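You operate a simulated robot arm through the tools that you are given. There is no shell and no other tool. Be economical: measure what you need, move in short steps, check, and stop when the job is done.

You are at the controls of a simulated robot arm. One attempt, no reset.

Task
Brush the grit off the air box and close it up, vent at half.
Fine: hand brush back where it lay; drain cock and inspection door shut. What is to be rubbed or washed off counts as gone when no trace of it is left.

The check looks at the end state, three seconds after you hand in, the way a careful person would. Anything else that was tipped, shoved, dropped, spilled or broken makes it a failure.

Robot
A 7-joint arm with a two-finger parallel gripper, fixed in place. Base frame: the origin is at the foot of the arm, x ahead of it, y to its left, z up. Lengths are in mm, angles in rad, forces in N, time in s.
With the tool pointing down near the work surface it reaches from about 460 to 920 mm from the base axis. Its first joint turns from -2.007 to 2.007 rad. Payload 3.91 kg.
Tool frame: the origin (TCP) lies between the finger pads and is the grasp point; the fingertips stand 30 mm ahead of it; z points along the fingers, y is the line along which they close. Largest opening 110 mm; finger width 20, thickness 10; the body of the gripper, 48 by 112 mm, starts 55 mm behind the TCP.
Orientation is that of the tool frame in the base frame, as [roll, pitch, yaw] about the fixed x, y, z axes, in that order (R = Rz(yaw) Ry(pitch) Rx(roll)). With the fingers straight down and closing along the base's y, the tool's x points along the base's -x, its y along +y and its z along -z.

Tools
- The arm moves only by the tool arm_command. Its argument "deltas" is a list of rows, each a list of 3 entries, a list of its own where there are three numbers: the turn, a rotation vector about the tool's x, y, z in units of 8 degrees (1.0 is 8 degrees), then the shift along the tool's x, y, z in units of 20 mm (1.0 is 20 mm), then the finger opening in mm, from 0 to 110. In form: [[[rx, ry, rz], [tx, ty, tz], gripper], ...]. A call has 1 to 8 rows; each row shifts and turns the commanded pose from where the row before left it, along the tool's axes as they then stand. A call with a number of a shift or a turn outside -1 to 1 is refused whole. Each row takes 0.2 s and may step no farther than 50 mm and 0.15 rad from the row before; otherwise, or with a gripper value out of range, the whole call is refused. Where a pose cannot be reached the arm comes as near as it can. A force on the tool above 70 N (or 10 N above the force at the start of the call, whichever is more), or a blocked arm, ends the call early, and 0.2 s more pass. The fingers move at their own pace (about 153 mm/s each) and stop on an object; they squeeze with about 22 N. The grip force told is the motor's: it shows also when the fingers shut on nothing. Time passes only in rows, and 0.2 s behind the last, so rows that do not move let the fingers close. The reply holds the time, the measured pose of the TCP, the force on the tool along the base axes, the opening and the grip force, in the units named above and with some noise, with the torque about the TCP (base axes, N m) and any sound that the robot's microphone picked up.
- Cameras (640 x 400 px; columns grow to the right, rows downward): "scene" is fixed at [54.9, -504.9, 1100.7]; the picture's right is [0.43, -0.90, 0.00], its down [-0.24, -0.11, -0.96] and it looks along [0.87, 0.41, -0.27] (base axes); focal length 240 px, centre (320, 200). "wrist" rides on the gripper at [72, 17, -103] in the tool frame; the picture's right is [-0.23, 0.97, 0.00], its down [-0.76, -0.18, -0.62] and it looks along [-0.61, -0.14, 0.78] (tool axes); focal length 222 px, centre (320, 200). There is no depth. A picture from a camera that has moved, and an enlarged one, comes with that camera's place and axes in the base frame and with its lens. The place of the scene camera against the robot may be out by one fixed shift of up to 12 mm in any direction.
- capture(camera): a new picture of that camera. It takes no simulated time.
- lift_body(by): slides the trunk up (or, below 0, down) by that many mm; the arm rides with it, the base frame stays. It gives what a move gives, with no picture.
- zoom(camera, box): a new picture of the part [left, top, right, bottom] of that camera's present view, enlarged. It takes no simulated time.
- job_done(): hands the job in; it is judged then, once.

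Go step by step. Nothing tells you positions but the pictures and the camera data: compare them with the known pose of the tool, close in by small moves and look again before you grip or let go. The budget is 120 turns and 76 pictures, counting those below and the enlarged ones. Unless the task says otherwise, let go and move clear before handing in, and close with one line.

The tools are called after "Emit:" as a command line: name --argument value ..., lists and objects as JSON in quotes. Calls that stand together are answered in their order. arm_command: Moves the arm, as the interface text tells. Its arguments: {"type":"object","properties":{"deltas":{"type":"array","items":{"type":"array"}}},"required":["deltas"]} The other tools are called the same way: lift_body (by) slides the trunk up or down; capture (camera) takes a picture; zoom (camera, box) takes an enlarged picture of a part of a camera's view; job_done () hands the job in.

At the start:

```text
clock: 0.0
tool_pos: [659.5, -102.9, 1111.3]
orientation: [3.14, 0.001, 3.141]
contact_force: [-0.3, 1.1, -0.1]
moment: [0.0, -0.02, -0.02]
finger_gap: 109.9
finger_force: 0.0
trunk travel left (down, up): [-550.0, 440.0]
```

scene: 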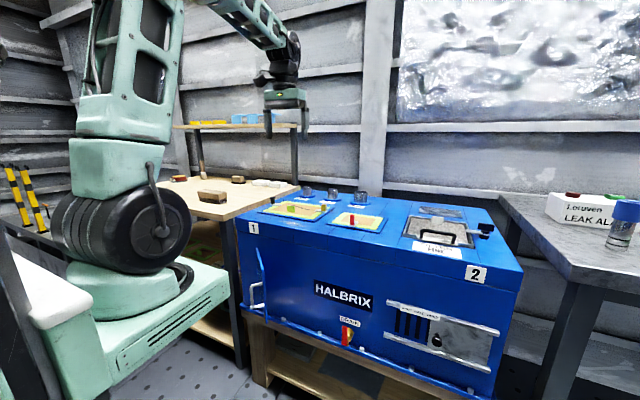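
wrist: 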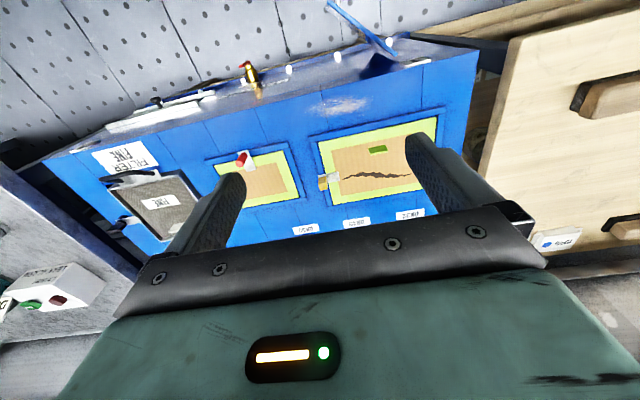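

I see a blue air box with a filter lid, two openings, a vent slider, a drain cock on the front, and tables on both sides. I'll take enlarged pictures first to identify the parts.

Emit:
zoom --camera "scene" --box '[230, 170, 530, 358]'

Emit:
zoom --camera "scene" --box '[150, 100, 390, 250]'

Emit:
zoom --camera "scene" --box '[370, 280, 530, 380]'

Emit:
zoom --camera "wrist" --box '[60, 20, 480, 282]'

```text
2.13 times, centred on (380, 264) of scene
camera zoom: at [54.9, -504.9, 1100.7], right [0.43, -0.9, 0.0], down [-0.24, -0.11, -0.96], along [0.87, 0.41, -0.27], focal length 510 px, centre (192, 64)
```

zoom: 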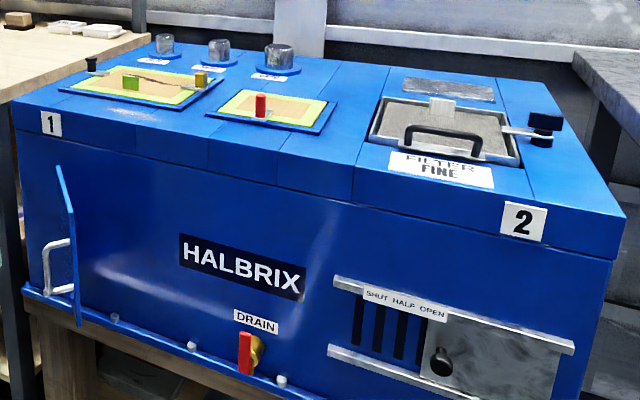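

```text
2.67 times, centred on (270, 175) of scene
camera zoom: at [54.9, -504.9, 1100.7], right [0.43, -0.9, 0.0], down [-0.24, -0.11, -0.96], along [0.87, 0.41, -0.27], focal length 640 px, centre (453, 267)
```

zoom: 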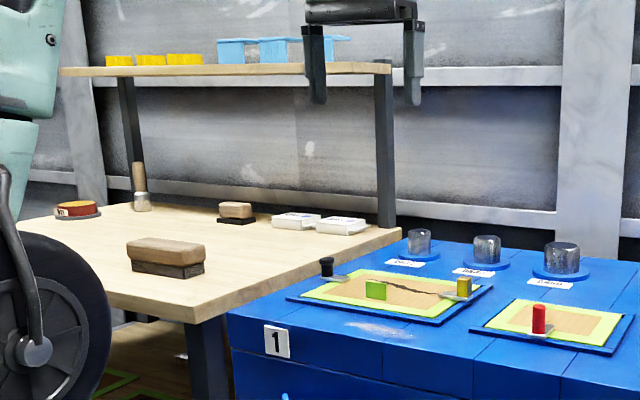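

```text
4.00 times, centred on (450, 330) of scene
camera zoom: at [54.9, -504.9, 1100.7], right [0.43, -0.9, 0.0], down [-0.24, -0.11, -0.96], along [0.87, 0.41, -0.27], focal length 959 px, centre (-200, -320)
```

zoom: 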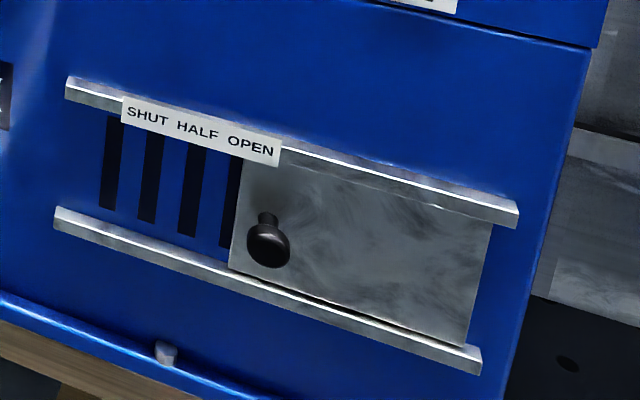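

```text
1.52 times, centred on (270, 151) of wrist
camera zoom: at [586.7, -85.1, 1215.3], right [0.23, 0.97, 0.0], down [0.76, -0.18, 0.62], along [0.61, -0.14, -0.78], focal length 338 px, centre (396, 275)
```

zoom: 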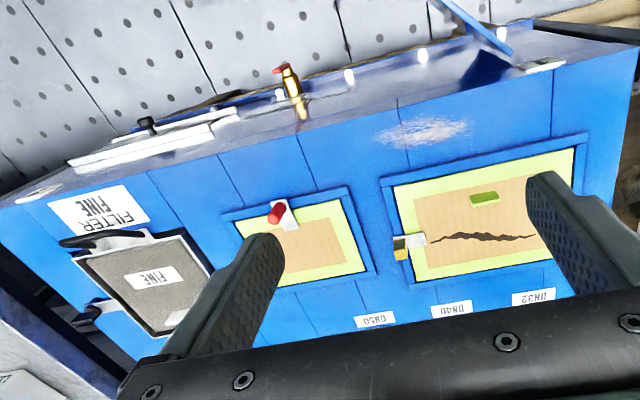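

The grit is a pale patch near the front edge of the box top, around (712, -79, 797). Brush candidates lie on the wooden table at about (804, 393). I'll swing left for a closer look.

Emit:
arm_command --deltas '[[[0, 0, 0], [0, 1, 0], 110], [[0, 0, 0], [0, 1, 0], 110], [[0, 0, 0], [0, 1, 0], 110], [[0, 0, 0], [0, 1, 0], 110], [[0, 0, 0], [0, 1, 0], 110], [[0, 0, 0], [0, 1, 0], 110], [[0, 0, 0], [0, 1, 0], 110], [[0, 0, 0], [0, 1, 0], 110]]'

Emit:
arm_command --deltas '[[[0, 0, 0], [0, 1, 0], 110], [[0, 0, 0], [0, 1, 0], 110], [[0, 0, 0], [0, 1, 0], 110], [[0, 0, 0], [0, 1, 0], 110], [[0, 0, 0], [0, 1, 0], 110], [[0, 0, 0], [0, 1, 0], 110], [[0, 0, 0], [0, 1, 0], 110], [[0, 0, 0], [0, 1, 0], 110]]'

Emit:
arm_command --deltas '[[[0, 0, 0], [0, 1, 0.5], 110], [[0, 0, 0], [0, 1, 0.5], 110], [[0, 0, 0], [0, 1, 0.5], 110], [[0, 0, 0], [0, 1, 0.5], 110], [[0, 0, 0], [0, 1, 0.5], 110]]'

Emit:
capture --camera "wrist"

```text
clock: 1.8
tool_pos: [659.0, 57.9, 1110.5]
orientation: [-3.142, -0.001, 3.14]
contact_force: [0.0, -0.3, 0.2]
moment: [0.0, 0.02, 0.0]
finger_gap: 109.9
finger_force: 0.0
trunk travel left (down, up): [-550.0, 440.0]
```

```text
clock: 3.6
tool_pos: [658.7, 219.3, 1113.1]
orientation: [-3.14, -0.001, -3.141]
contact_force: [0.4, 0.5, 1.0]
moment: [0.03, 0.02, 0.01]
finger_gap: 110.2
finger_force: 0.0
trunk travel left (down, up): [-550.0, 440.0]
```

```text
clock: 4.8
tool_pos: [658.1, 317.0, 1062.6]
orientation: [-3.14, 0.0, -3.142]
contact_force: [-0.7, 0.0, 0.2]
moment: [0.05, 0.01, 0.03]
finger_gap: 110.0
finger_force: 0.1
trunk travel left (down, up): [-550.0, 440.0]
```

```text
69 pictures are left
camera wrist: at [586.8, 335.4, 1165.7], right [0.23, 0.97, 0.0], down [0.76, -0.18, 0.62], along [0.61, -0.14, -0.78], focal length 222 px, centre (320, 200)
```

wrist: 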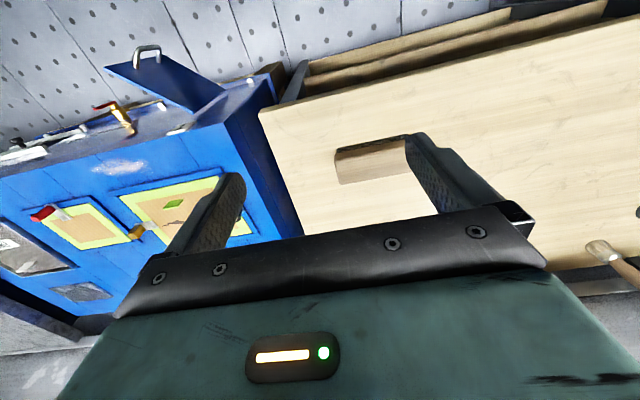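

The nearer block with dark underside looks like the hand brush; I'll zoom in for its shape and exact pose, and also check the door and cock.

Emit:
zoom --camera "scene" --box '[160, 165, 260, 228]'

Emit:
zoom --camera "wrist" --box '[280, 80, 480, 205]'

Emit:
zoom --camera "scene" --box '[235, 235, 395, 375]'

Emit:
zoom --camera "wrist" --box '[0, 20, 280, 195]'

```text
6.35 times, centred on (210, 196) of scene
camera zoom: at [54.9, -504.9, 1100.7], right [0.43, -0.9, 0.0], down [-0.24, -0.11, -0.96], along [0.87, 0.41, -0.27], focal length 1523 px, centre (1018, 222)
```

zoom: 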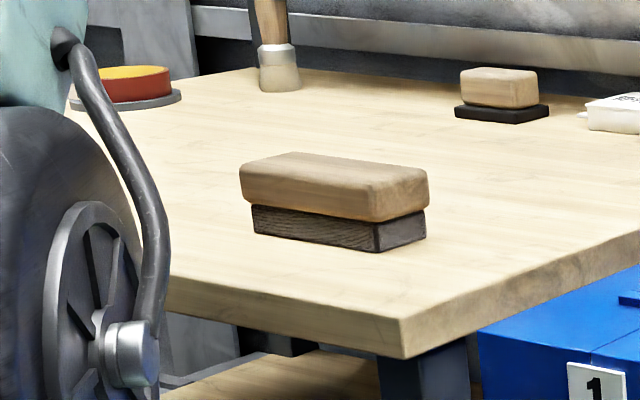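

```text
3.20 times, centred on (380, 142) of wrist
camera zoom: at [586.8, 335.4, 1165.7], right [0.23, 0.97, 0.0], down [0.76, -0.18, 0.62], along [0.61, -0.14, -0.78], focal length 711 px, centre (128, 384)
```

zoom: 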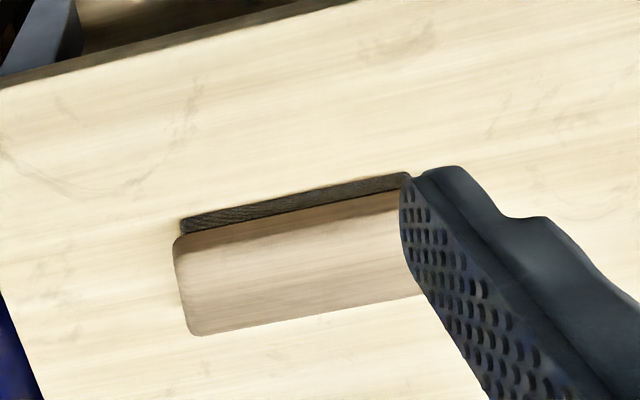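

```text
2.86 times, centred on (315, 305) of scene
camera zoom: at [54.9, -504.9, 1100.7], right [0.43, -0.9, 0.0], down [-0.24, -0.11, -0.96], along [0.87, 0.41, -0.27], focal length 685 px, centre (334, -100)
```

zoom: 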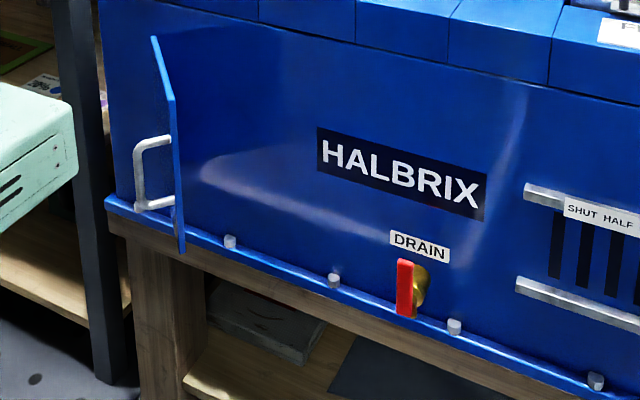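

```text
2.29 times, centred on (140, 108) of wrist
camera zoom: at [586.8, 335.4, 1165.7], right [0.23, 0.97, 0.0], down [0.76, -0.18, 0.62], along [0.61, -0.14, -0.78], focal length 508 px, centre (731, 411)
```

zoom: 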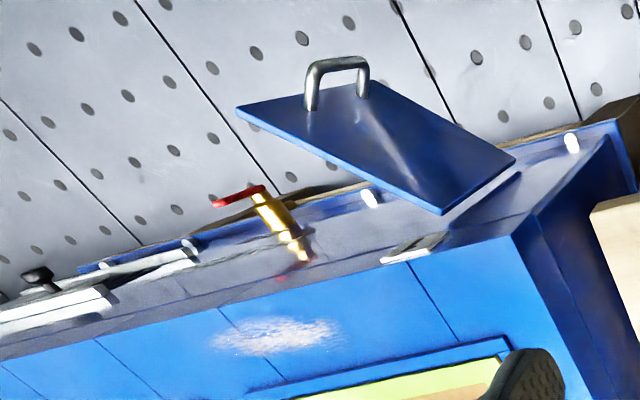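

The brush lies with its long side along y, about 58 mm wide, centre near (789, 391), top near z 830. The grit sits at x 692–728, y -140 to -20, box top z 797; the box front is at x 677. I'll move above the brush and turn the gripper to close along x.

Emit:
arm_command --deltas '[[[0, 0, 0], [-1, 0.74, 1], 110], [[0, 0, 0], [-1, 0.74, 1], 110], [[0, 0, 0], [-1, 0.74, 1], 110], [[0, 0, 0], [-1, 0.74, 1], 110], [[0, 0, 0], [-1, 0.74, 1], 110], [[0, 0, -1], [0, 0, 0], 110], [[0, 0, -1], [0, 0, 0], 110], [[0, 0, -1], [0, 0, 0], 110]]'

Emit:
arm_command --deltas '[[[0, 0, -1], [0, 0, 0], 110], [[0, 0, -1], [0, 0, 0], 110], [[0, 0, -1], [0, 0, 0], 110], [[0, 0, -1], [0, 0, 0], 110], [[0, 0, -1], [0, 0, 0], 110], [[0, 0, -1], [0, 0, 0], 110], [[0, 0, -1], [0, 0, 0], 110], [[0, 0, -1], [0, 0, 0], 110]]'

Emit:
arm_command --deltas '[[[0, 0, -0.25], [0, 0, 0], 110]]'

Emit:
capture --camera "wrist"

```text
clock: 6.6
tool_pos: [734.2, 353.8, 954.1]
orientation: [-3.141, -0.001, -2.721]
contact_force: [-0.4, 0.0, 0.2]
moment: [-0.03, -0.03, -0.01]
finger_gap: 110.1
finger_force: 0.0
out of reach, approached as far as the arm can: row 3, 4, 5
trunk travel left (down, up): [-550.0, 440.0]
```

```text
clock: 8.4
tool_pos: [734.0, 355.0, 953.6]
orientation: [3.141, 0.0, -1.604]
contact_force: [-0.4, 0.2, 0.2]
moment: [0.0, -0.02, -0.01]
finger_gap: 110.0
finger_force: 0.1
trunk travel left (down, up): [-550.0, 440.0]
```

```text
clock: 8.8
tool_pos: [733.1, 355.0, 953.4]
orientation: [3.141, -0.001, -1.572]
contact_force: [-0.1, -0.5, -0.5]
moment: [-0.02, -0.01, -0.03]
finger_gap: 110.0
finger_force: 0.1
trunk travel left (down, up): [-550.0, 440.0]
```

```text
64 pictures are left
camera wrist: at [717.5, 283.1, 1057.1], right [-0.97, 0.23, 0.0], down [0.18, 0.76, 0.62], along [0.14, 0.61, -0.78], focal length 222 px, centre (320, 200)
```

wrist: 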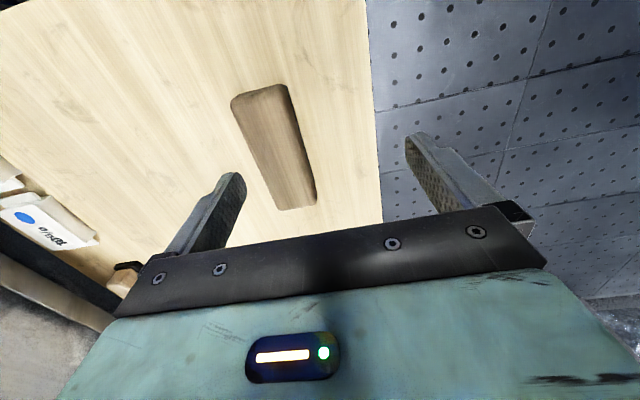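

The brush top is clear in view: x 760–811, y 321–463. I'll go lower (for reach) and centre above it.

Emit:
arm_command --deltas '[[[0, 0, 0], [0, 0, 0.9], 110], [[0, 0, 0], [0, 0, 0.9], 110], [[0, 0, 0], [0, 0, 0.9], 110], [[0, 0, 0], [0, 0, 0.9], 110], [[0, 0, 0], [-0.62, -0.88, 0], 110], [[0, 0, 0], [-0.62, -0.88, 0], 110], [[0, 0, 0], [-0.62, -0.88, 0], 110]]'

Emit:
capture --camera "wrist"

```text
clock: 10.4
tool_pos: [748.1, 363.7, 881.9]
orientation: [-3.139, 0.003, -1.57]
contact_force: [-2.4, 1.4, 13.7]
moment: [-0.03, -0.71, 0.0]
finger_gap: 108.9
finger_force: 0.1
out of reach, approached as far as the arm can: row 5, 6, 7
trunk travel left (down, up): [-550.0, 440.0]
```

```text
63 pictures are left
camera wrist: at [731.1, 290.5, 984.6], right [-0.97, 0.23, 0.0], down [0.18, 0.76, 0.63], along [0.14, 0.61, -0.78], focal length 222 px, centre (320, 200)
```

wrist: 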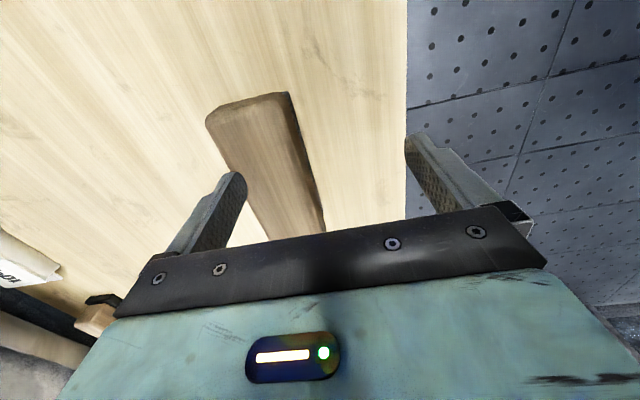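

The +x finger just touched the brush top, so the top is at about z 851 and the brush centre is near (779, 381). I'll back off by raising the trunk, which also gives more reach when the arm works lower.

Emit:
lift_body --by 250

Emit:
capture --camera "scene"

```text
clock: 13.0
tool_pos: [747.9, 363.1, 1131.3]
orientation: [3.14, 0.002, -1.57]
contact_force: [0.1, -0.4, 0.5]
moment: [0.01, -0.02, 0.03]
finger_gap: 110.2
finger_force: 0.0
trunk travel left (down, up): [-800.0, 190.0]
```

```text
62 pictures are left
```

scene: 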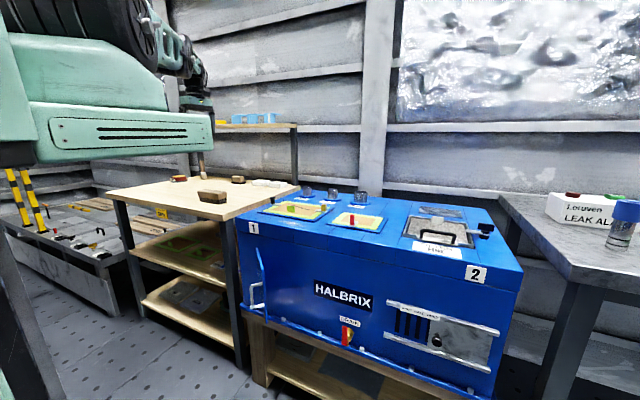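

The brush hasn't moved. I'll lower the arm and move to the centre.

Emit:
arm_command --deltas '[[[0, 0, 0], [0, 0, 1], 110], [[0, 0, 0], [0, 0, 1], 110], [[0, 0, 0], [0, 0, 1], 110], [[0, 0, 0], [0, 0, 1], 110], [[0, 0, 0], [0, 0, 1], 110], [[0, 0, 0], [0, 0, 1], 110], [[0, 0, 0], [0, 0, 1], 110], [[0, 0, 0], [0, 0, 1], 110]]'

Emit:
arm_command --deltas '[[[0, 0, 0], [0, 0, 1], 110], [[0, 0, 0], [0, 0, 1], 110], [[0, 0, 0], [-0.45, -0.78, 0.5], 110], [[0, 0, 0], [-0.45, -0.78, 0.5], 110], [[0, 0, 0], [0, 0, 0], 110]]'

Emit:
capture --camera "wrist"

```text
clock: 14.8
tool_pos: [747.8, 363.9, 970.1]
orientation: [-3.141, -0.002, -1.57]
contact_force: [-0.2, -0.3, 0.4]
moment: [0.03, 0.0, -0.01]
finger_gap: 110.0
finger_force: 0.0
trunk travel left (down, up): [-800.0, 190.0]
```

```text
clock: 16.0
tool_pos: [753.4, 356.0, 915.0]
orientation: [3.141, -0.001, -1.572]
contact_force: [0.1, -0.4, 0.0]
moment: [0.0, -0.02, -0.03]
finger_gap: 110.2
finger_force: 0.0
out of reach, approached as far as the arm can: row 3, 4
trunk travel left (down, up): [-800.0, 190.0]
```

```text
61 pictures are left
camera wrist: at [736.8, 283.4, 1018.2], right [-0.97, 0.23, 0.0], down [0.18, 0.76, 0.62], along [0.14, 0.61, -0.78], focal length 222 px, centre (320, 200)
```

wrist: 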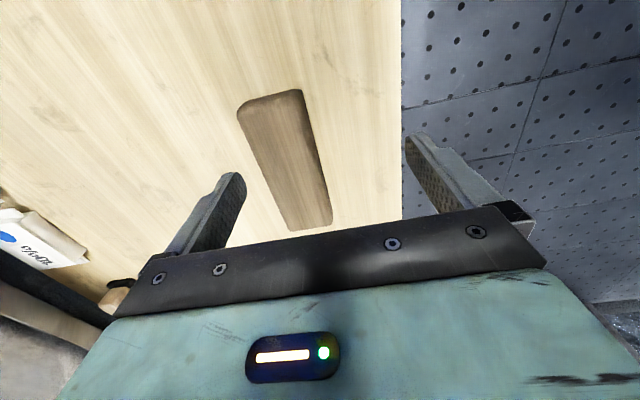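

The reach limit at this height seems to be a radius of about 835; the best trunk height should be in between. I'll raise the arm and then lower the trunk.

Emit:
arm_command --deltas '[[[0, 0, 0], [0, 0, -1], 110], [[0, 0, 0], [0, 0, -1], 110], [[0, 0, 0], [0, 0, -1], 110], [[0, 0, 0], [0, 0, -1], 110], [[0, 0, 0], [0, 0, -1], 110], [[0, 0, 0], [0, 0, -1], 110], [[0, 0, 0], [0, 0, -1], 110]]'

Emit:
arm_command --deltas '[[[0, 0, 0], [-0.45, -0.78, 0], 110], [[0, 0, 0], [-0.45, -0.78, 0], 110], [[0, 0, 0], [0, 0, 0], 110]]'

```text
clock: 17.6
tool_pos: [753.2, 356.2, 1054.9]
orientation: [3.139, 0.0, -1.571]
contact_force: [0.4, 0.1, 0.3]
moment: [-0.02, -0.02, -0.01]
finger_gap: 109.8
finger_force: 0.1
trunk travel left (down, up): [-800.0, 190.0]
```

```text
clock: 18.4
tool_pos: [763.9, 357.4, 1053.5]
orientation: [-3.141, -0.001, -1.571]
contact_force: [-0.4, 0.1, 0.3]
moment: [0.02, -0.01, 0.02]
finger_gap: 110.0
finger_force: 0.0
out of reach, approached as far as the arm can: row 1, 2
trunk travel left (down, up): [-800.0, 190.0]
```

The limit really is about 843 here, so I'll tilt the tool 20° about its closing axis. The pads stay parallel to the brush sides, and I gain reach.

Emit:
arm_command --deltas '[[[0, -1, 0], [0, 0, 0], 110], [[0, -1, 0], [0, 0, 0], 110], [[0, -0.5, 0], [0, 0, 0], 110], [[0, 0, 0], [-0.4, -0.38, 0], 110], [[0, 0, 0], [-0.4, -0.38, 0], 110], [[0, 0, 0], [0, 0, 0], 110]]'

```text
clock: 19.8
tool_pos: [778.5, 372.0, 1058.7]
orientation: [3.141, 0.349, -1.571]
contact_force: [0.4, 0.0, -0.1]
moment: [0.02, 0.03, -0.01]
finger_gap: 110.2
finger_force: 0.0
trunk travel left (down, up): [-800.0, 190.0]
```

Reachable now. I'll lower the trunk so the fingers hover just above the brush and look.

Emit:
lift_body --by -145

Emit:
capture --camera "wrist"

Emit:
zoom --camera "scene" --box '[160, 155, 260, 218]'

```text
clock: 21.5
tool_pos: [779.5, 371.6, 914.0]
orientation: [-3.141, 0.348, -1.57]
contact_force: [0.2, -0.7, 0.7]
moment: [0.0, -0.02, -0.01]
finger_gap: 110.1
finger_force: 0.1
trunk travel left (down, up): [-655.0, 335.0]
```

```text
60 pictures are left
camera wrist: at [762.5, 268.9, 986.3], right [-0.97, 0.21, 0.08], down [0.18, 0.5, 0.85], along [0.14, 0.84, -0.53], focal length 222 px, centre (320, 200)
```

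wrist: 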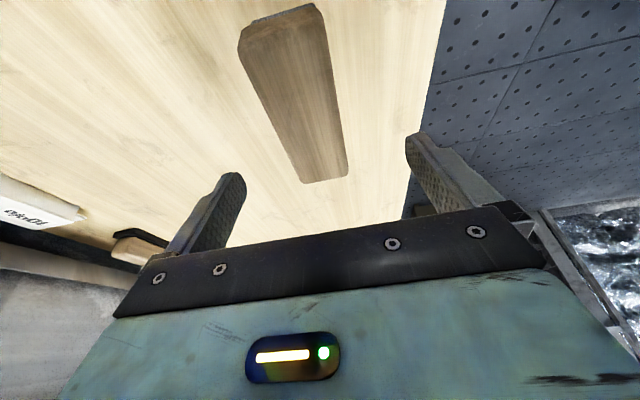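

```text
6.35 times, centred on (210, 186) of scene
camera zoom: at [54.9, -504.9, 1100.7], right [0.43, -0.9, 0.0], down [-0.24, -0.11, -0.96], along [0.87, 0.41, -0.27], focal length 1523 px, centre (1018, 286)
```

zoom: 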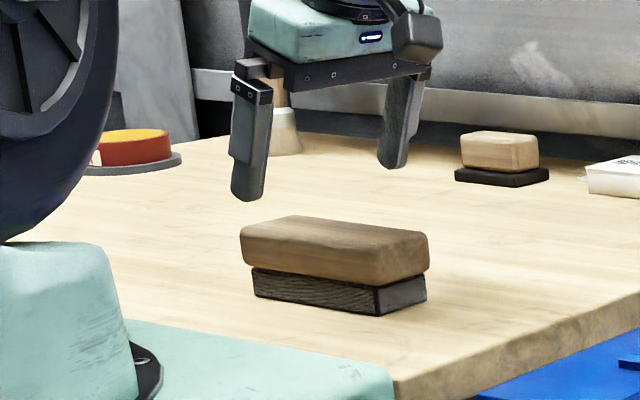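

The scene view shows open fingers straddling the brush correctly. I'll descend straight down by 62 mm and watch the forces.

Emit:
arm_command --deltas '[[[0, 0, 0], [0.34, 0, 0.94], 110], [[0, 0, 0], [0.34, 0, 0.94], 110], [[0, 0, 0], [0.34, 0, 0.94], 110], [[0, 0, 0], [0, 0, 0], 110]]'

Emit:
zoom --camera "scene" --box '[160, 155, 260, 218]'

Emit:
capture --camera "wrist"

```text
clock: 22.5
tool_pos: [778.7, 373.5, 855.0]
orientation: [3.14, 0.35, -1.571]
contact_force: [-0.4, -0.8, -0.1]
moment: [0.0, -0.02, 0.03]
finger_gap: 109.9
finger_force: 0.0
trunk travel left (down, up): [-655.0, 335.0]
```

```text
6.35 times, centred on (210, 186) of scene
camera zoom: at [54.9, -504.9, 1100.7], right [0.43, -0.9, 0.0], down [-0.24, -0.11, -0.96], along [0.87, 0.41, -0.27], focal length 1523 px, centre (1018, 286)
```

zoom: 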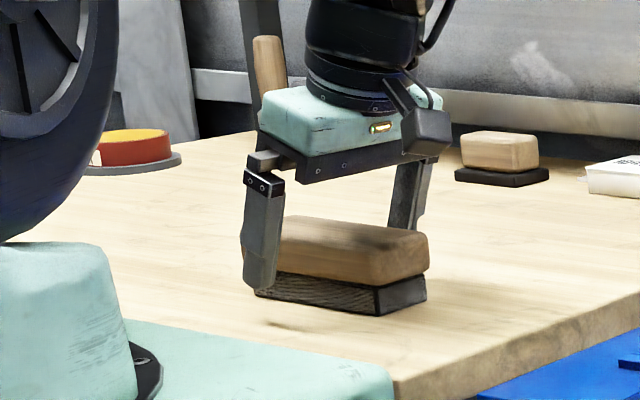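

```text
57 pictures are left
camera wrist: at [762.5, 269.3, 926.4], right [-0.97, 0.21, 0.08], down [0.18, 0.5, 0.85], along [0.14, 0.84, -0.53], focal length 222 px, centre (320, 200)
```

wrist: 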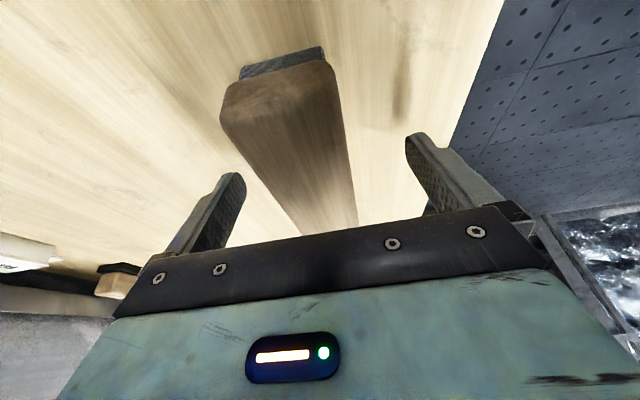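

The fingertips sit at the level of the wood's lower edge. Closing now.

Emit:
arm_command --deltas '[[[0, 0, 0], [0, 0, 0], 60], [[0, 0, 0], [0, 0, 0], 40], [[0, 0, 0], [0, 0, 0], 40]]'

Emit:
zoom --camera "scene" --box '[160, 155, 260, 218]'

```text
clock: 23.3
tool_pos: [778.8, 372.6, 855.4]
orientation: [-3.141, 0.349, -1.57]
contact_force: [-1.5, -0.6, 1.5]
moment: [0.11, 0.02, 0.08]
finger_gap: 51.8
finger_force: 21.8
trunk travel left (down, up): [-655.0, 335.0]
```

```text
6.35 times, centred on (210, 186) of scene
camera zoom: at [54.9, -504.9, 1100.7], right [0.43, -0.9, 0.0], down [-0.24, -0.11, -0.96], along [0.87, 0.41, -0.27], focal length 1523 px, centre (1018, 286)
```

zoom: 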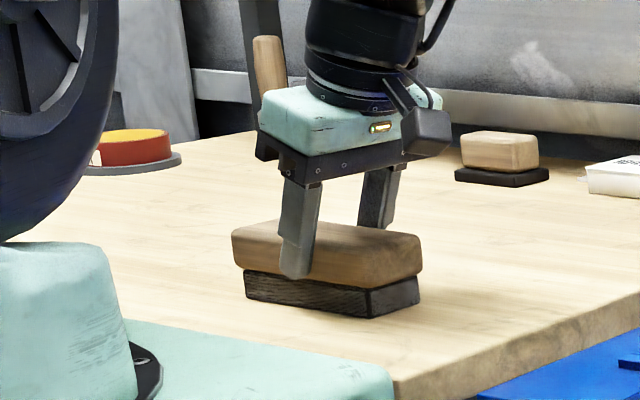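

Gripped at 51.8 mm. Closing pulled the brush about 12 mm toward -x, which I'll undo when putting it back. Lifting now.

Emit:
lift_body --by 100

Emit:
zoom --camera "scene" --box '[160, 135, 260, 198]'

```text
clock: 24.6
tool_pos: [778.1, 372.2, 954.5]
orientation: [3.141, 0.348, -1.569]
contact_force: [0.1, 0.5, -1.4]
moment: [-0.01, -0.02, 0.0]
finger_gap: 51.7
finger_force: 21.9
trunk travel left (down, up): [-755.0, 235.0]
```

```text
6.35 times, centred on (210, 166) of scene
camera zoom: at [54.9, -504.9, 1100.7], right [0.43, -0.9, 0.0], down [-0.24, -0.11, -0.96], along [0.87, 0.41, -0.27], focal length 1523 px, centre (1018, 413)
```

zoom: 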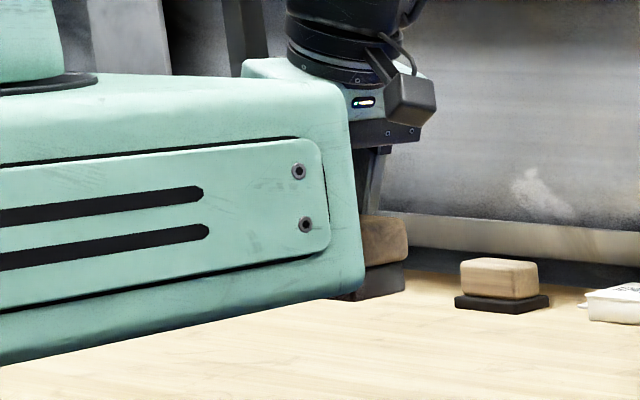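

The brush is held. Carrying it over the grit, staying about 100 mm above the box.

Emit:
arm_command --deltas '[[[0, 0, 0], [0.94, 0.16, -0.342], 40], [[0, 0, 0], [0.94, 0.16, -0.342], 40], [[0, 0, 0], [0.94, 0.16, -0.342], 40], [[0, 0, 0], [0.94, 0.16, -0.342], 40], [[0, 0, 0], [0.94, 0.16, -0.342], 40], [[0, 0, 0], [0.94, 0.16, -0.342], 40], [[0, 0, 0], [0.94, 0.16, -0.342], 40], [[0, 0, 0], [0.94, 0.16, -0.342], 40]]'

Emit:
arm_command --deltas '[[[0, 0, 0], [0.94, 0.16, -0.342], 40], [[0, 0, 0], [0.94, 0.16, -0.342], 40], [[0, 0, 0], [0.94, 0.16, -0.342], 40], [[0, 0, 0], [0.94, 0.16, -0.342], 40], [[0, 0, 0], [0.94, 0.16, -0.342], 40], [[0, 0, 0], [0.94, 0.16, -0.342], 40], [[0, 0, 0], [0.94, 0.16, -0.342], 40], [[0, 0, 0], [0.94, 0.16, -0.342], 40]]'

Emit:
arm_command --deltas '[[[0, 0, 0], [0.94, 0.16, -0.342], 40], [[0, 0, 0], [0.94, 0.16, -0.342], 40], [[0, 0, 0], [0.94, 0.16, -0.342], 40], [[0, 0, 0], [0.94, 0.16, -0.342], 40], [[0, 0, 0], [0.94, 0.16, -0.342], 40], [[0, 0, 0], [0.94, 0.16, -0.342], 40], [[0, 0, 0], [0.94, 0.16, -0.342], 40]]'

Emit:
capture --camera "wrist"

Emit:
capture --camera "scene"

```text
clock: 26.4
tool_pos: [753.9, 212.0, 954.7]
orientation: [-3.141, 0.347, -1.569]
contact_force: [0.4, 0.0, -2.0]
moment: [-0.04, 0.01, -0.02]
finger_gap: 51.7
finger_force: 21.6
trunk travel left (down, up): [-755.0, 235.0]
```

```text
clock: 28.2
tool_pos: [728.1, 52.8, 954.3]
orientation: [-3.141, 0.348, -1.571]
contact_force: [0.0, 0.1, -1.1]
moment: [-0.04, 0.0, -0.01]
finger_gap: 51.7
finger_force: 22.4
trunk travel left (down, up): [-755.0, 235.0]
```

```text
clock: 29.8
tool_pos: [704.9, -86.4, 953.4]
orientation: [-3.141, 0.349, -1.572]
contact_force: [0.5, 0.4, -1.7]
moment: [-0.02, -0.02, 0.0]
finger_gap: 51.8
finger_force: 21.7
trunk travel left (down, up): [-755.0, 235.0]
```

```text
54 pictures are left
camera wrist: at [689.2, -190.8, 1025.6], right [-0.97, 0.21, 0.08], down [0.18, 0.5, 0.85], along [0.14, 0.84, -0.53], focal length 222 px, centre (320, 200)
```

wrist: 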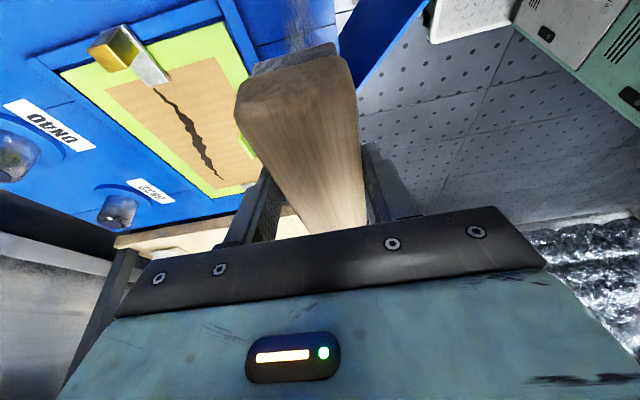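

```text
53 pictures are left
```

scene: 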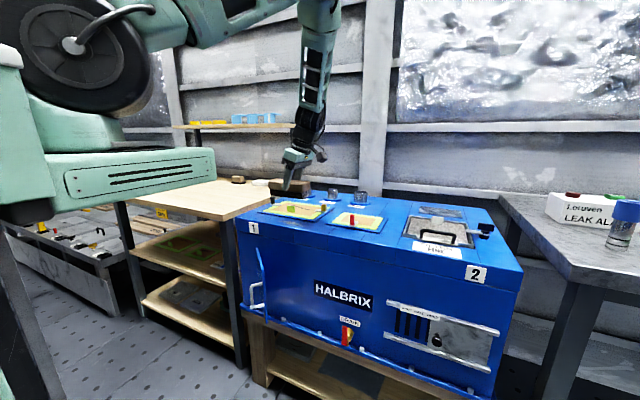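

The brush hangs level above the grit. I'll descend most of the way, shifting slightly to x 709.

Emit:
arm_command --deltas '[[[0, 0, 0], [0.342, -0.2, 0.94], 40], [[0, 0, 0], [0.342, 0, 0.94], 40], [[0, 0, 0], [0.342, 0, 0.94], 40], [[0, 0, 0], [0.342, 0, 0.94], 40], [[0, 0, 0], [0, 0, 0], 40]]'

Emit:
zoom --camera "scene" --box '[220, 150, 400, 262]'

```text
clock: 31.0
tool_pos: [709.8, -88.8, 872.7]
orientation: [3.141, 0.349, -1.57]
contact_force: [0.0, 0.9, -1.0]
moment: [0.02, 0.0, -0.01]
finger_gap: 51.6
finger_force: 22.2
trunk travel left (down, up): [-755.0, 235.0]
```

```text
3.56 times, centred on (310, 206) of scene
camera zoom: at [54.9, -504.9, 1100.7], right [0.43, -0.9, 0.0], down [-0.24, -0.11, -0.96], along [0.87, 0.41, -0.27], focal length 853 px, centre (356, 179)
```

zoom: 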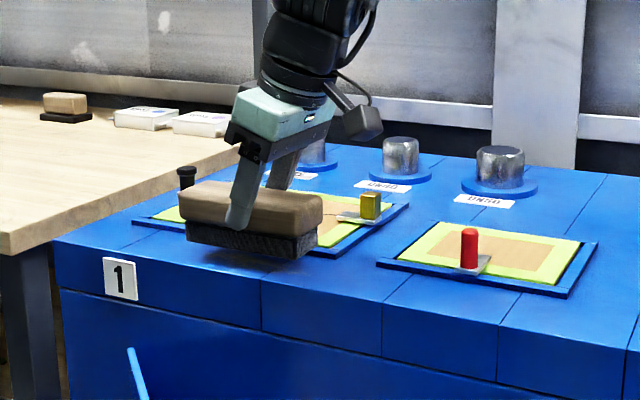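

About 20 mm to go. I'll descend in small steps to light contact.

Emit:
arm_command --deltas '[[[0, 0, 0], [0.24, 0, 0.66], 40], [[0, 0, 0], [0.085, 0, 0.235], 40], [[0, 0, 0], [0, 0, 0], 40]]'

Emit:
arm_command --deltas '[[[0, 0, 0], [0.05, 0, 0.14], 40], [[0, 0, 0], [0, 0, 0], 40]]'

```text
clock: 31.8
tool_pos: [708.0, -88.0, 855.3]
orientation: [3.141, 0.348, -1.569]
contact_force: [-1.1, -1.3, 4.8]
moment: [0.07, 0.21, 0.08]
finger_gap: 51.7
finger_force: 21.6
trunk travel left (down, up): [-755.0, 235.0]
```

```text
clock: 32.4
tool_pos: [709.0, -87.8, 851.4]
orientation: [-3.139, 0.348, -1.57]
contact_force: [-1.0, -3.1, 16.3]
moment: [0.18, 0.24, 0.1]
finger_gap: 52.0
finger_force: 21.8
trunk travel left (down, up): [-755.0, 235.0]
```

Contact at z≈855, so the table and box tops are nearly level. I'll ease to about 10 N and stroke along y.

Emit:
arm_command --deltas '[[[0, 0, 0], [-0.02, 0, -0.06], 40], [[0, 0, 0], [0.7, 0, -0.256], 40], [[0, 0, 0], [0.7, 0, -0.256], 40], [[0, 0, 0], [0.7, 0, -0.256], 40], [[0, 0, 0], [0.7, 0, -0.256], 40], [[0, 0, 0], [0, 0, 0], 40]]'

Emit:
arm_command --deltas '[[[0, 0, 0], [-0.7, 0, 0.256], 40], [[0, 0, 0], [-0.7, 0, 0.256], 40], [[0, 0, 0], [-0.7, 0, 0.256], 40], [[0, 0, 0], [-0.7, 0, 0.256], 40], [[0, 0, 0], [-0.7, 0, 0.256], 40], [[0, 0, 0], [-0.7, 0, 0.256], 40], [[0, 0, 0], [-0.7, 0, 0.256], 40], [[0, 0, 0], [-0.7, 0, 0.256], 40]]'

Emit:
zoom --camera "scene" --box '[220, 150, 400, 262]'

```text
clock: 33.8
tool_pos: [708.9, -147.5, 852.0]
orientation: [3.141, 0.351, -1.57]
contact_force: [-0.9, -1.1, 1.5]
moment: [0.13, -0.04, 0.01]
finger_gap: 51.8
finger_force: 21.8
trunk travel left (down, up): [-755.0, 235.0]
```

```text
clock: 35.6
tool_pos: [709.5, -28.6, 852.2]
orientation: [3.141, 0.348, -1.572]
contact_force: [0.5, 0.4, -0.4]
moment: [0.03, 0.0, 0.03]
finger_gap: 51.8
finger_force: 21.8
trunk travel left (down, up): [-755.0, 235.0]
```

```text
3.56 times, centred on (310, 206) of scene
camera zoom: at [54.9, -504.9, 1100.7], right [0.43, -0.9, 0.0], down [-0.24, -0.11, -0.96], along [0.87, 0.41, -0.27], focal length 853 px, centre (356, 179)
```

zoom: 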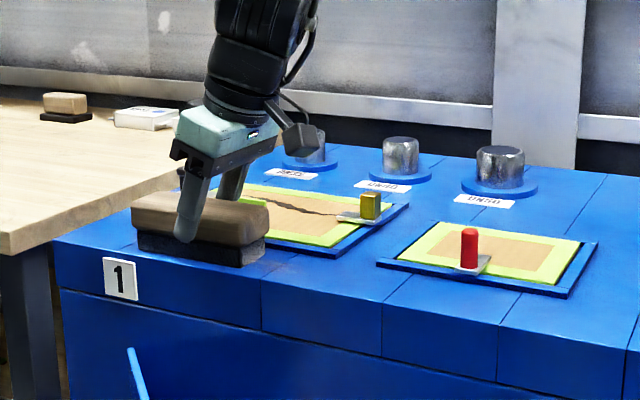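

Contact went light; a faint trace seems to remain to the right of the brush. Closer look.

Emit:
zoom --camera "scene" --box '[250, 195, 340, 251]'

Emit:
arm_command --deltas '[[[0, 0, 0], [0.034, 0, 0.094], 40], [[0, 0, 0], [0.034, 0, 0.094], 40], [[0, 0, 0], [0, 0, 0], 40]]'

```text
7.11 times, centred on (295, 223) of scene
camera zoom: at [54.9, -504.9, 1100.7], right [0.43, -0.9, 0.0], down [-0.24, -0.11, -0.96], along [0.87, 0.41, -0.27], focal length 1705 px, centre (498, 36)
```

zoom: 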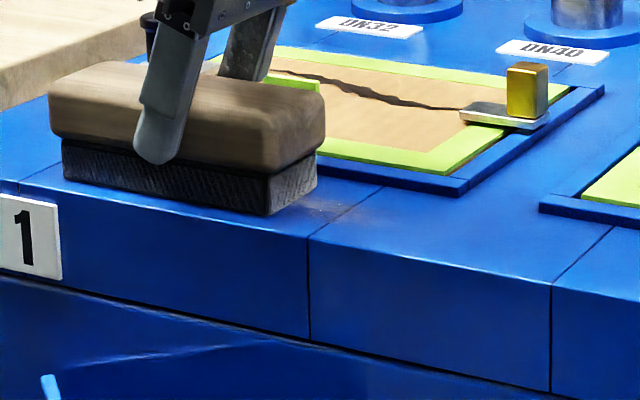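

```text
clock: 36.4
tool_pos: [709.0, -26.9, 849.1]
orientation: [-3.14, 0.348, -1.571]
contact_force: [-0.8, -0.2, 10.3]
moment: [0.15, 0.09, -0.05]
finger_gap: 51.6
finger_force: 21.5
trunk travel left (down, up): [-755.0, 235.0]
```

Only a faint trace is left around (705, -95). More strokes with about 10 N.

Emit:
arm_command --deltas '[[[0, 0, 0], [0.7, 0, -0.256], 40], [[0, 0, 0], [0.7, 0, -0.256], 40], [[0, 0, 0], [0.7, 0, -0.256], 40], [[0, 0, 0], [0.7, 0, -0.256], 40], [[0, 0, 0], [0.7, 0, -0.256], 40], [[0, 0, 0], [0.7, 0, -0.256], 40], [[0, 0, 0], [0.7, 0, -0.256], 40], [[0, 0, 0], [0.7, 0, -0.256], 40]]'

Emit:
arm_command --deltas '[[[0, 0, 0], [-0.7, 0, 0.256], 40], [[0, 0, 0], [-0.7, 0, 0.256], 40], [[0, 0, 0], [-0.7, 0, 0.256], 40], [[0, 0, 0], [-0.7, 0, 0.256], 40], [[0, 0, 0], [-0.7, 0, 0.256], 40], [[0, 0, 0], [-0.7, 0, 0.256], 40], [[0, 0, 0], [-0.7, 0, 0.256], 40], [[0, 0, 0], [-0.7, 0, 0.256], 40]]'

Emit:
zoom --camera "scene" --box '[250, 195, 340, 251]'

```text
clock: 38.2
tool_pos: [709.1, -146.7, 849.4]
orientation: [-3.142, 0.349, -1.571]
contact_force: [-0.5, 1.8, 7.0]
moment: [0.17, -0.01, -0.13]
finger_gap: 51.9
finger_force: 22.2
trunk travel left (down, up): [-755.0, 235.0]
```

```text
clock: 40.0
tool_pos: [708.5, -27.1, 848.7]
orientation: [3.141, 0.349, -1.571]
contact_force: [0.2, -0.4, 3.9]
moment: [-0.33, 0.0, 0.03]
finger_gap: 51.7
finger_force: 22.0
trunk travel left (down, up): [-755.0, 235.0]
```

```text
7.11 times, centred on (295, 223) of scene
camera zoom: at [54.9, -504.9, 1100.7], right [0.43, -0.9, 0.0], down [-0.24, -0.11, -0.96], along [0.87, 0.41, -0.27], focal length 1705 px, centre (498, 36)
```

zoom: 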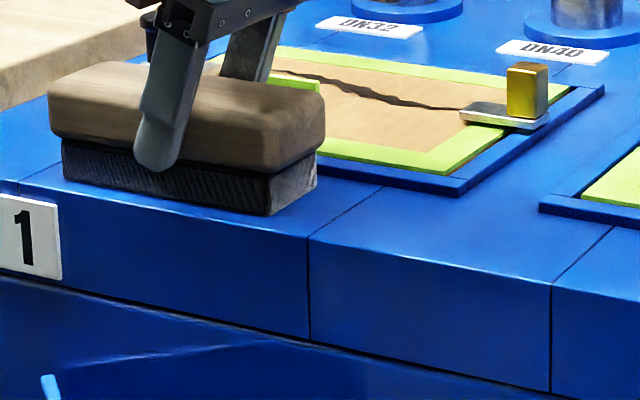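

No trace to the right. I'll lift off toward the table and check the rest of the patch.

Emit:
arm_command --deltas '[[[0, 0, 0], [-0.342, 0, -0.94], 40], [[0, 0, 0], [-0.342, 0, -0.94], 40], [[0, 0, 0], [-0.342, 0, -0.94], 40], [[0, 0, 0], [-0.342, 0, -0.94], 40], [[0, 0, 0], [-0.94, -0.2, 0.342], 40], [[0, 0, 0], [-0.94, -0.2, 0.342], 40], [[0, 0, 0], [-0.94, -0.2, 0.342], 40], [[0, 0, 0], [-0.94, -0.2, 0.342], 40]]'

Emit:
zoom --camera "scene" --box '[240, 195, 350, 264]'

Emit:
capture --camera "wrist"

```text
clock: 41.8
tool_pos: [726.4, 51.7, 930.0]
orientation: [-3.141, 0.349, -1.572]
contact_force: [-0.2, 0.4, -1.8]
moment: [0.03, -0.01, 0.0]
finger_gap: 52.0
finger_force: 22.1
trunk travel left (down, up): [-755.0, 235.0]
```

```text
5.80 times, centred on (295, 230) of scene
camera zoom: at [54.9, -504.9, 1100.7], right [0.43, -0.9, 0.0], down [-0.24, -0.11, -0.96], along [0.87, 0.41, -0.27], focal length 1390 px, centre (465, 29)
```

zoom: 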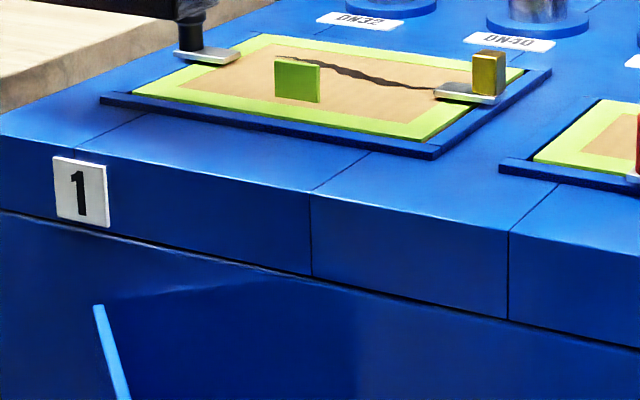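

```text
47 pictures are left
camera wrist: at [708.8, -51.5, 1000.9], right [-0.97, 0.21, 0.08], down [0.18, 0.5, 0.85], along [0.14, 0.84, -0.53], focal length 222 px, centre (320, 200)
```

wrist: 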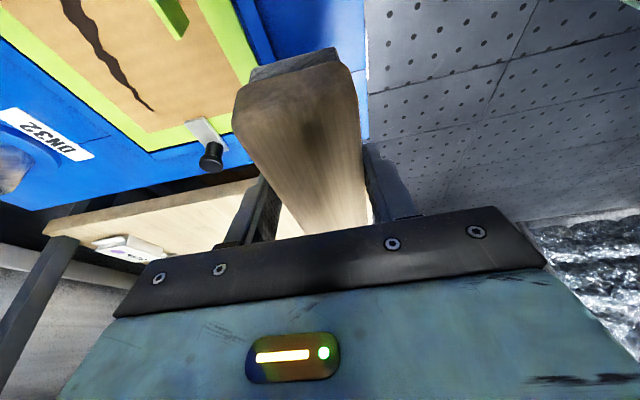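

The grit is gone. Now I'll carry the brush back to its spot.

Emit:
arm_command --deltas '[[[0, 0, 0], [-0.97, -0.2, 0.27], 40], [[0, 0, 0], [-0.97, -0.2, 0.27], 40], [[0, 0, 0], [-0.97, -0.2, 0.27], 40], [[0, 0, 0], [-0.97, -0.2, 0.27], 40], [[0, 0, 0], [-0.97, -0.2, 0.27], 40], [[0, 0, 0], [-0.97, -0.2, 0.27], 40], [[0, 0, 0], [-0.97, -0.2, 0.27], 40], [[0, 0, 0], [-0.97, -0.2, 0.27], 40]]'

Emit:
arm_command --deltas '[[[0, 0, 0], [-0.97, -0.2, 0.27], 40], [[0, 0, 0], [-0.97, -0.2, 0.27], 40], [[0, 0, 0], [-0.97, -0.2, 0.27], 40], [[0, 0, 0], [-0.97, -0.2, 0.27], 40], [[0, 0, 0], [-0.97, -0.2, 0.27], 40], [[0, 0, 0], [-0.97, -0.2, 0.27], 40], [[0, 0, 0], [-0.97, -0.2, 0.27], 40], [[0, 0, 0], [-0.97, -0.2, 0.27], 40]]'

```text
clock: 43.6
tool_pos: [756.5, 212.6, 943.2]
orientation: [-3.141, 0.347, -1.572]
contact_force: [0.0, -1.2, -2.1]
moment: [-0.03, 0.05, 0.0]
finger_gap: 51.8
finger_force: 22.3
trunk travel left (down, up): [-755.0, 235.0]
```

```text
clock: 45.4
tool_pos: [789.9, 373.1, 954.4]
orientation: [-3.14, 0.347, -1.572]
contact_force: [0.0, -0.9, -1.9]
moment: [0.0, 0.03, -0.03]
finger_gap: 51.7
finger_force: 21.7
trunk travel left (down, up): [-755.0, 235.0]
```

Lowering the trunk to about 14 mm above the table.

Emit:
lift_body --by -90

Emit:
zoom --camera "scene" --box '[160, 165, 260, 228]'

```text
clock: 46.7
tool_pos: [790.1, 373.9, 865.1]
orientation: [3.141, 0.35, -1.573]
contact_force: [0.3, 0.4, -1.3]
moment: [-0.03, 0.02, -0.03]
finger_gap: 51.8
finger_force: 22.1
trunk travel left (down, up): [-665.0, 325.0]
```

```text
6.35 times, centred on (210, 196) of scene
camera zoom: at [54.9, -504.9, 1100.7], right [0.43, -0.9, 0.0], down [-0.24, -0.11, -0.96], along [0.87, 0.41, -0.27], focal length 1523 px, centre (1018, 222)
```

zoom: 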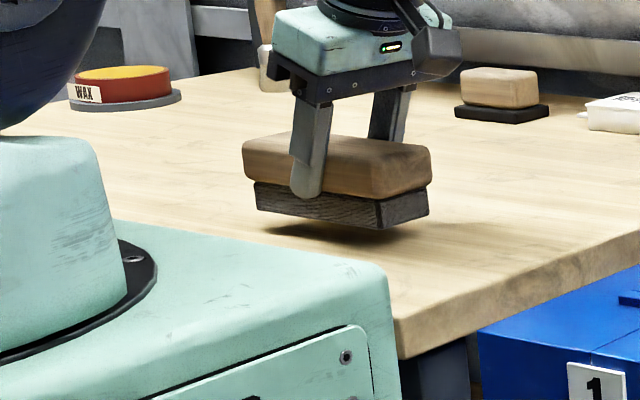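

The brush is nearly in place; I'll lower 12 mm more and compare with the original picture.

Emit:
arm_command --deltas '[[[0, 0, 0], [0.1, 0, 0.28], 40], [[0, 0, 0], [0.1, 0, 0.28], 40], [[0, 0, 0], [0, 0, 0], 40]]'

Emit:
zoom --camera "scene" --box '[160, 165, 260, 228]'

```text
clock: 47.5
tool_pos: [789.6, 373.1, 852.5]
orientation: [3.141, 0.348, -1.571]
contact_force: [0.3, -0.6, -1.3]
moment: [-0.04, 0.02, -0.04]
finger_gap: 51.8
finger_force: 21.9
trunk travel left (down, up): [-665.0, 325.0]
```

```text
6.35 times, centred on (210, 196) of scene
camera zoom: at [54.9, -504.9, 1100.7], right [0.43, -0.9, 0.0], down [-0.24, -0.11, -0.96], along [0.87, 0.41, -0.27], focal length 1523 px, centre (1018, 222)
```

zoom: 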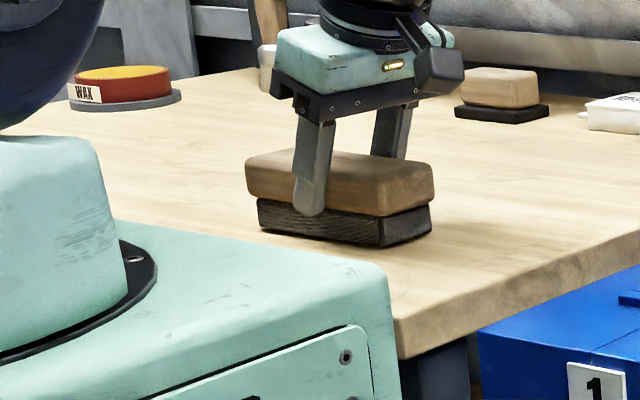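

About 3–4 mm off to the picture's right; correcting by x -3, y +3 and setting it down.

Emit:
arm_command --deltas '[[[0, 0, 0], [-0.14, 0.15, 0.05], 40], [[0, 0, 0], [0.044, 0, 0.122], 40], [[0, 0, 0], [0, 0, 0], 40]]'

Emit:
zoom --camera "scene" --box '[160, 165, 260, 228]'

```text
clock: 48.3
tool_pos: [786.7, 375.7, 848.6]
orientation: [-3.141, 0.349, -1.571]
contact_force: [0.4, 1.0, -1.8]
moment: [-0.02, -0.03, 0.03]
finger_gap: 51.9
finger_force: 21.6
trunk travel left (down, up): [-665.0, 325.0]
```

```text
6.35 times, centred on (210, 196) of scene
camera zoom: at [54.9, -504.9, 1100.7], right [0.43, -0.9, 0.0], down [-0.24, -0.11, -0.96], along [0.87, 0.41, -0.27], focal length 1523 px, centre (1018, 222)
```

zoom: 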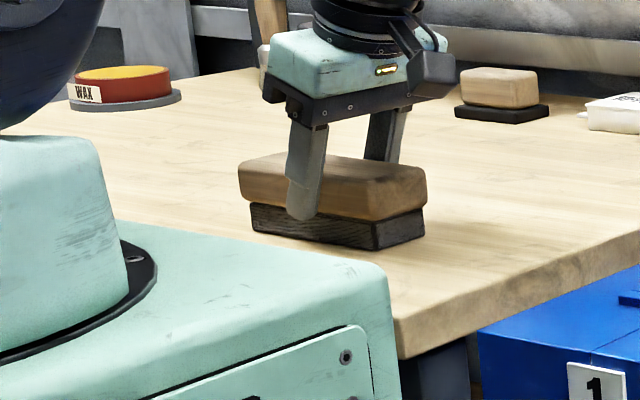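

Matches within about 1–2 mm; not yet touching. Lowering gently.

Emit:
arm_command --deltas '[[[0, 0, 0], [0.034, 0, 0.094], 40], [[0, 0, 0], [0, 0, 0], 40]]'

```text
clock: 48.9
tool_pos: [788.1, 377.0, 849.5]
orientation: [3.141, 0.351, -1.571]
contact_force: [-1.4, -0.6, 5.7]
moment: [-0.4, 0.18, 0.01]
finger_gap: 51.7
finger_force: 22.2
trunk travel left (down, up): [-665.0, 325.0]
```

Contact. Releasing, then raising straight up.

Emit:
arm_command --deltas '[[[0, 0, 0], [0, 0, 0], 60], [[0, 0, 0], [0, 0, 0], 100], [[0, 0, 0], [0, 0, 0], 105]]'

Emit:
lift_body --by 120

Emit:
zoom --camera "scene" --box '[160, 165, 260, 228]'

Emit:
capture --camera "wrist"

```text
clock: 49.7
tool_pos: [787.7, 378.0, 848.3]
orientation: [-3.14, 0.35, -1.571]
contact_force: [0.1, 0.1, 0.3]
moment: [0.0, 0.01, 0.01]
finger_gap: 105.0
finger_force: 0.1
trunk travel left (down, up): [-665.0, 325.0]
```

```text
clock: 51.2
tool_pos: [787.0, 376.4, 967.7]
orientation: [-3.142, 0.35, -1.57]
contact_force: [-0.5, 0.0, -0.6]
moment: [-0.03, -0.02, 0.02]
finger_gap: 104.9
finger_force: 0.0
trunk travel left (down, up): [-785.0, 205.0]
```

```text
6.35 times, centred on (210, 196) of scene
camera zoom: at [54.9, -504.9, 1100.7], right [0.43, -0.9, 0.0], down [-0.24, -0.11, -0.96], along [0.87, 0.41, -0.27], focal length 1523 px, centre (1018, 222)
```

zoom: 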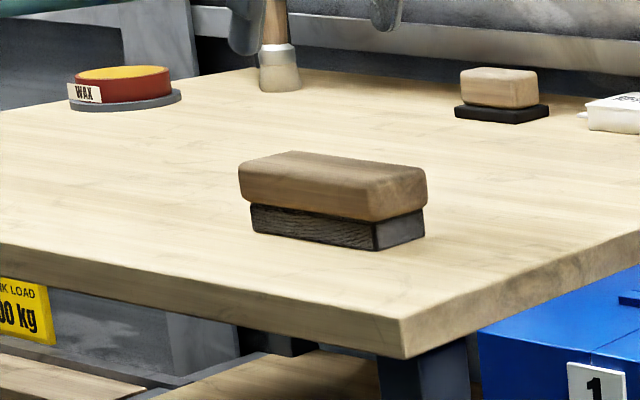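

```text
42 pictures are left
camera wrist: at [770.4, 273.2, 1039.4], right [-0.97, 0.21, 0.08], down [0.18, 0.5, 0.85], along [0.14, 0.84, -0.53], focal length 222 px, centre (320, 200)
```

wrist: 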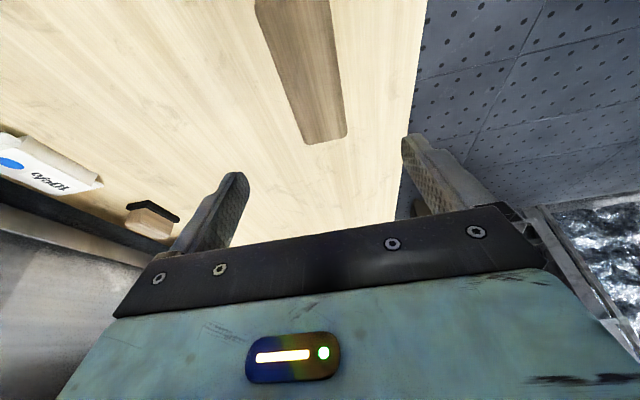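

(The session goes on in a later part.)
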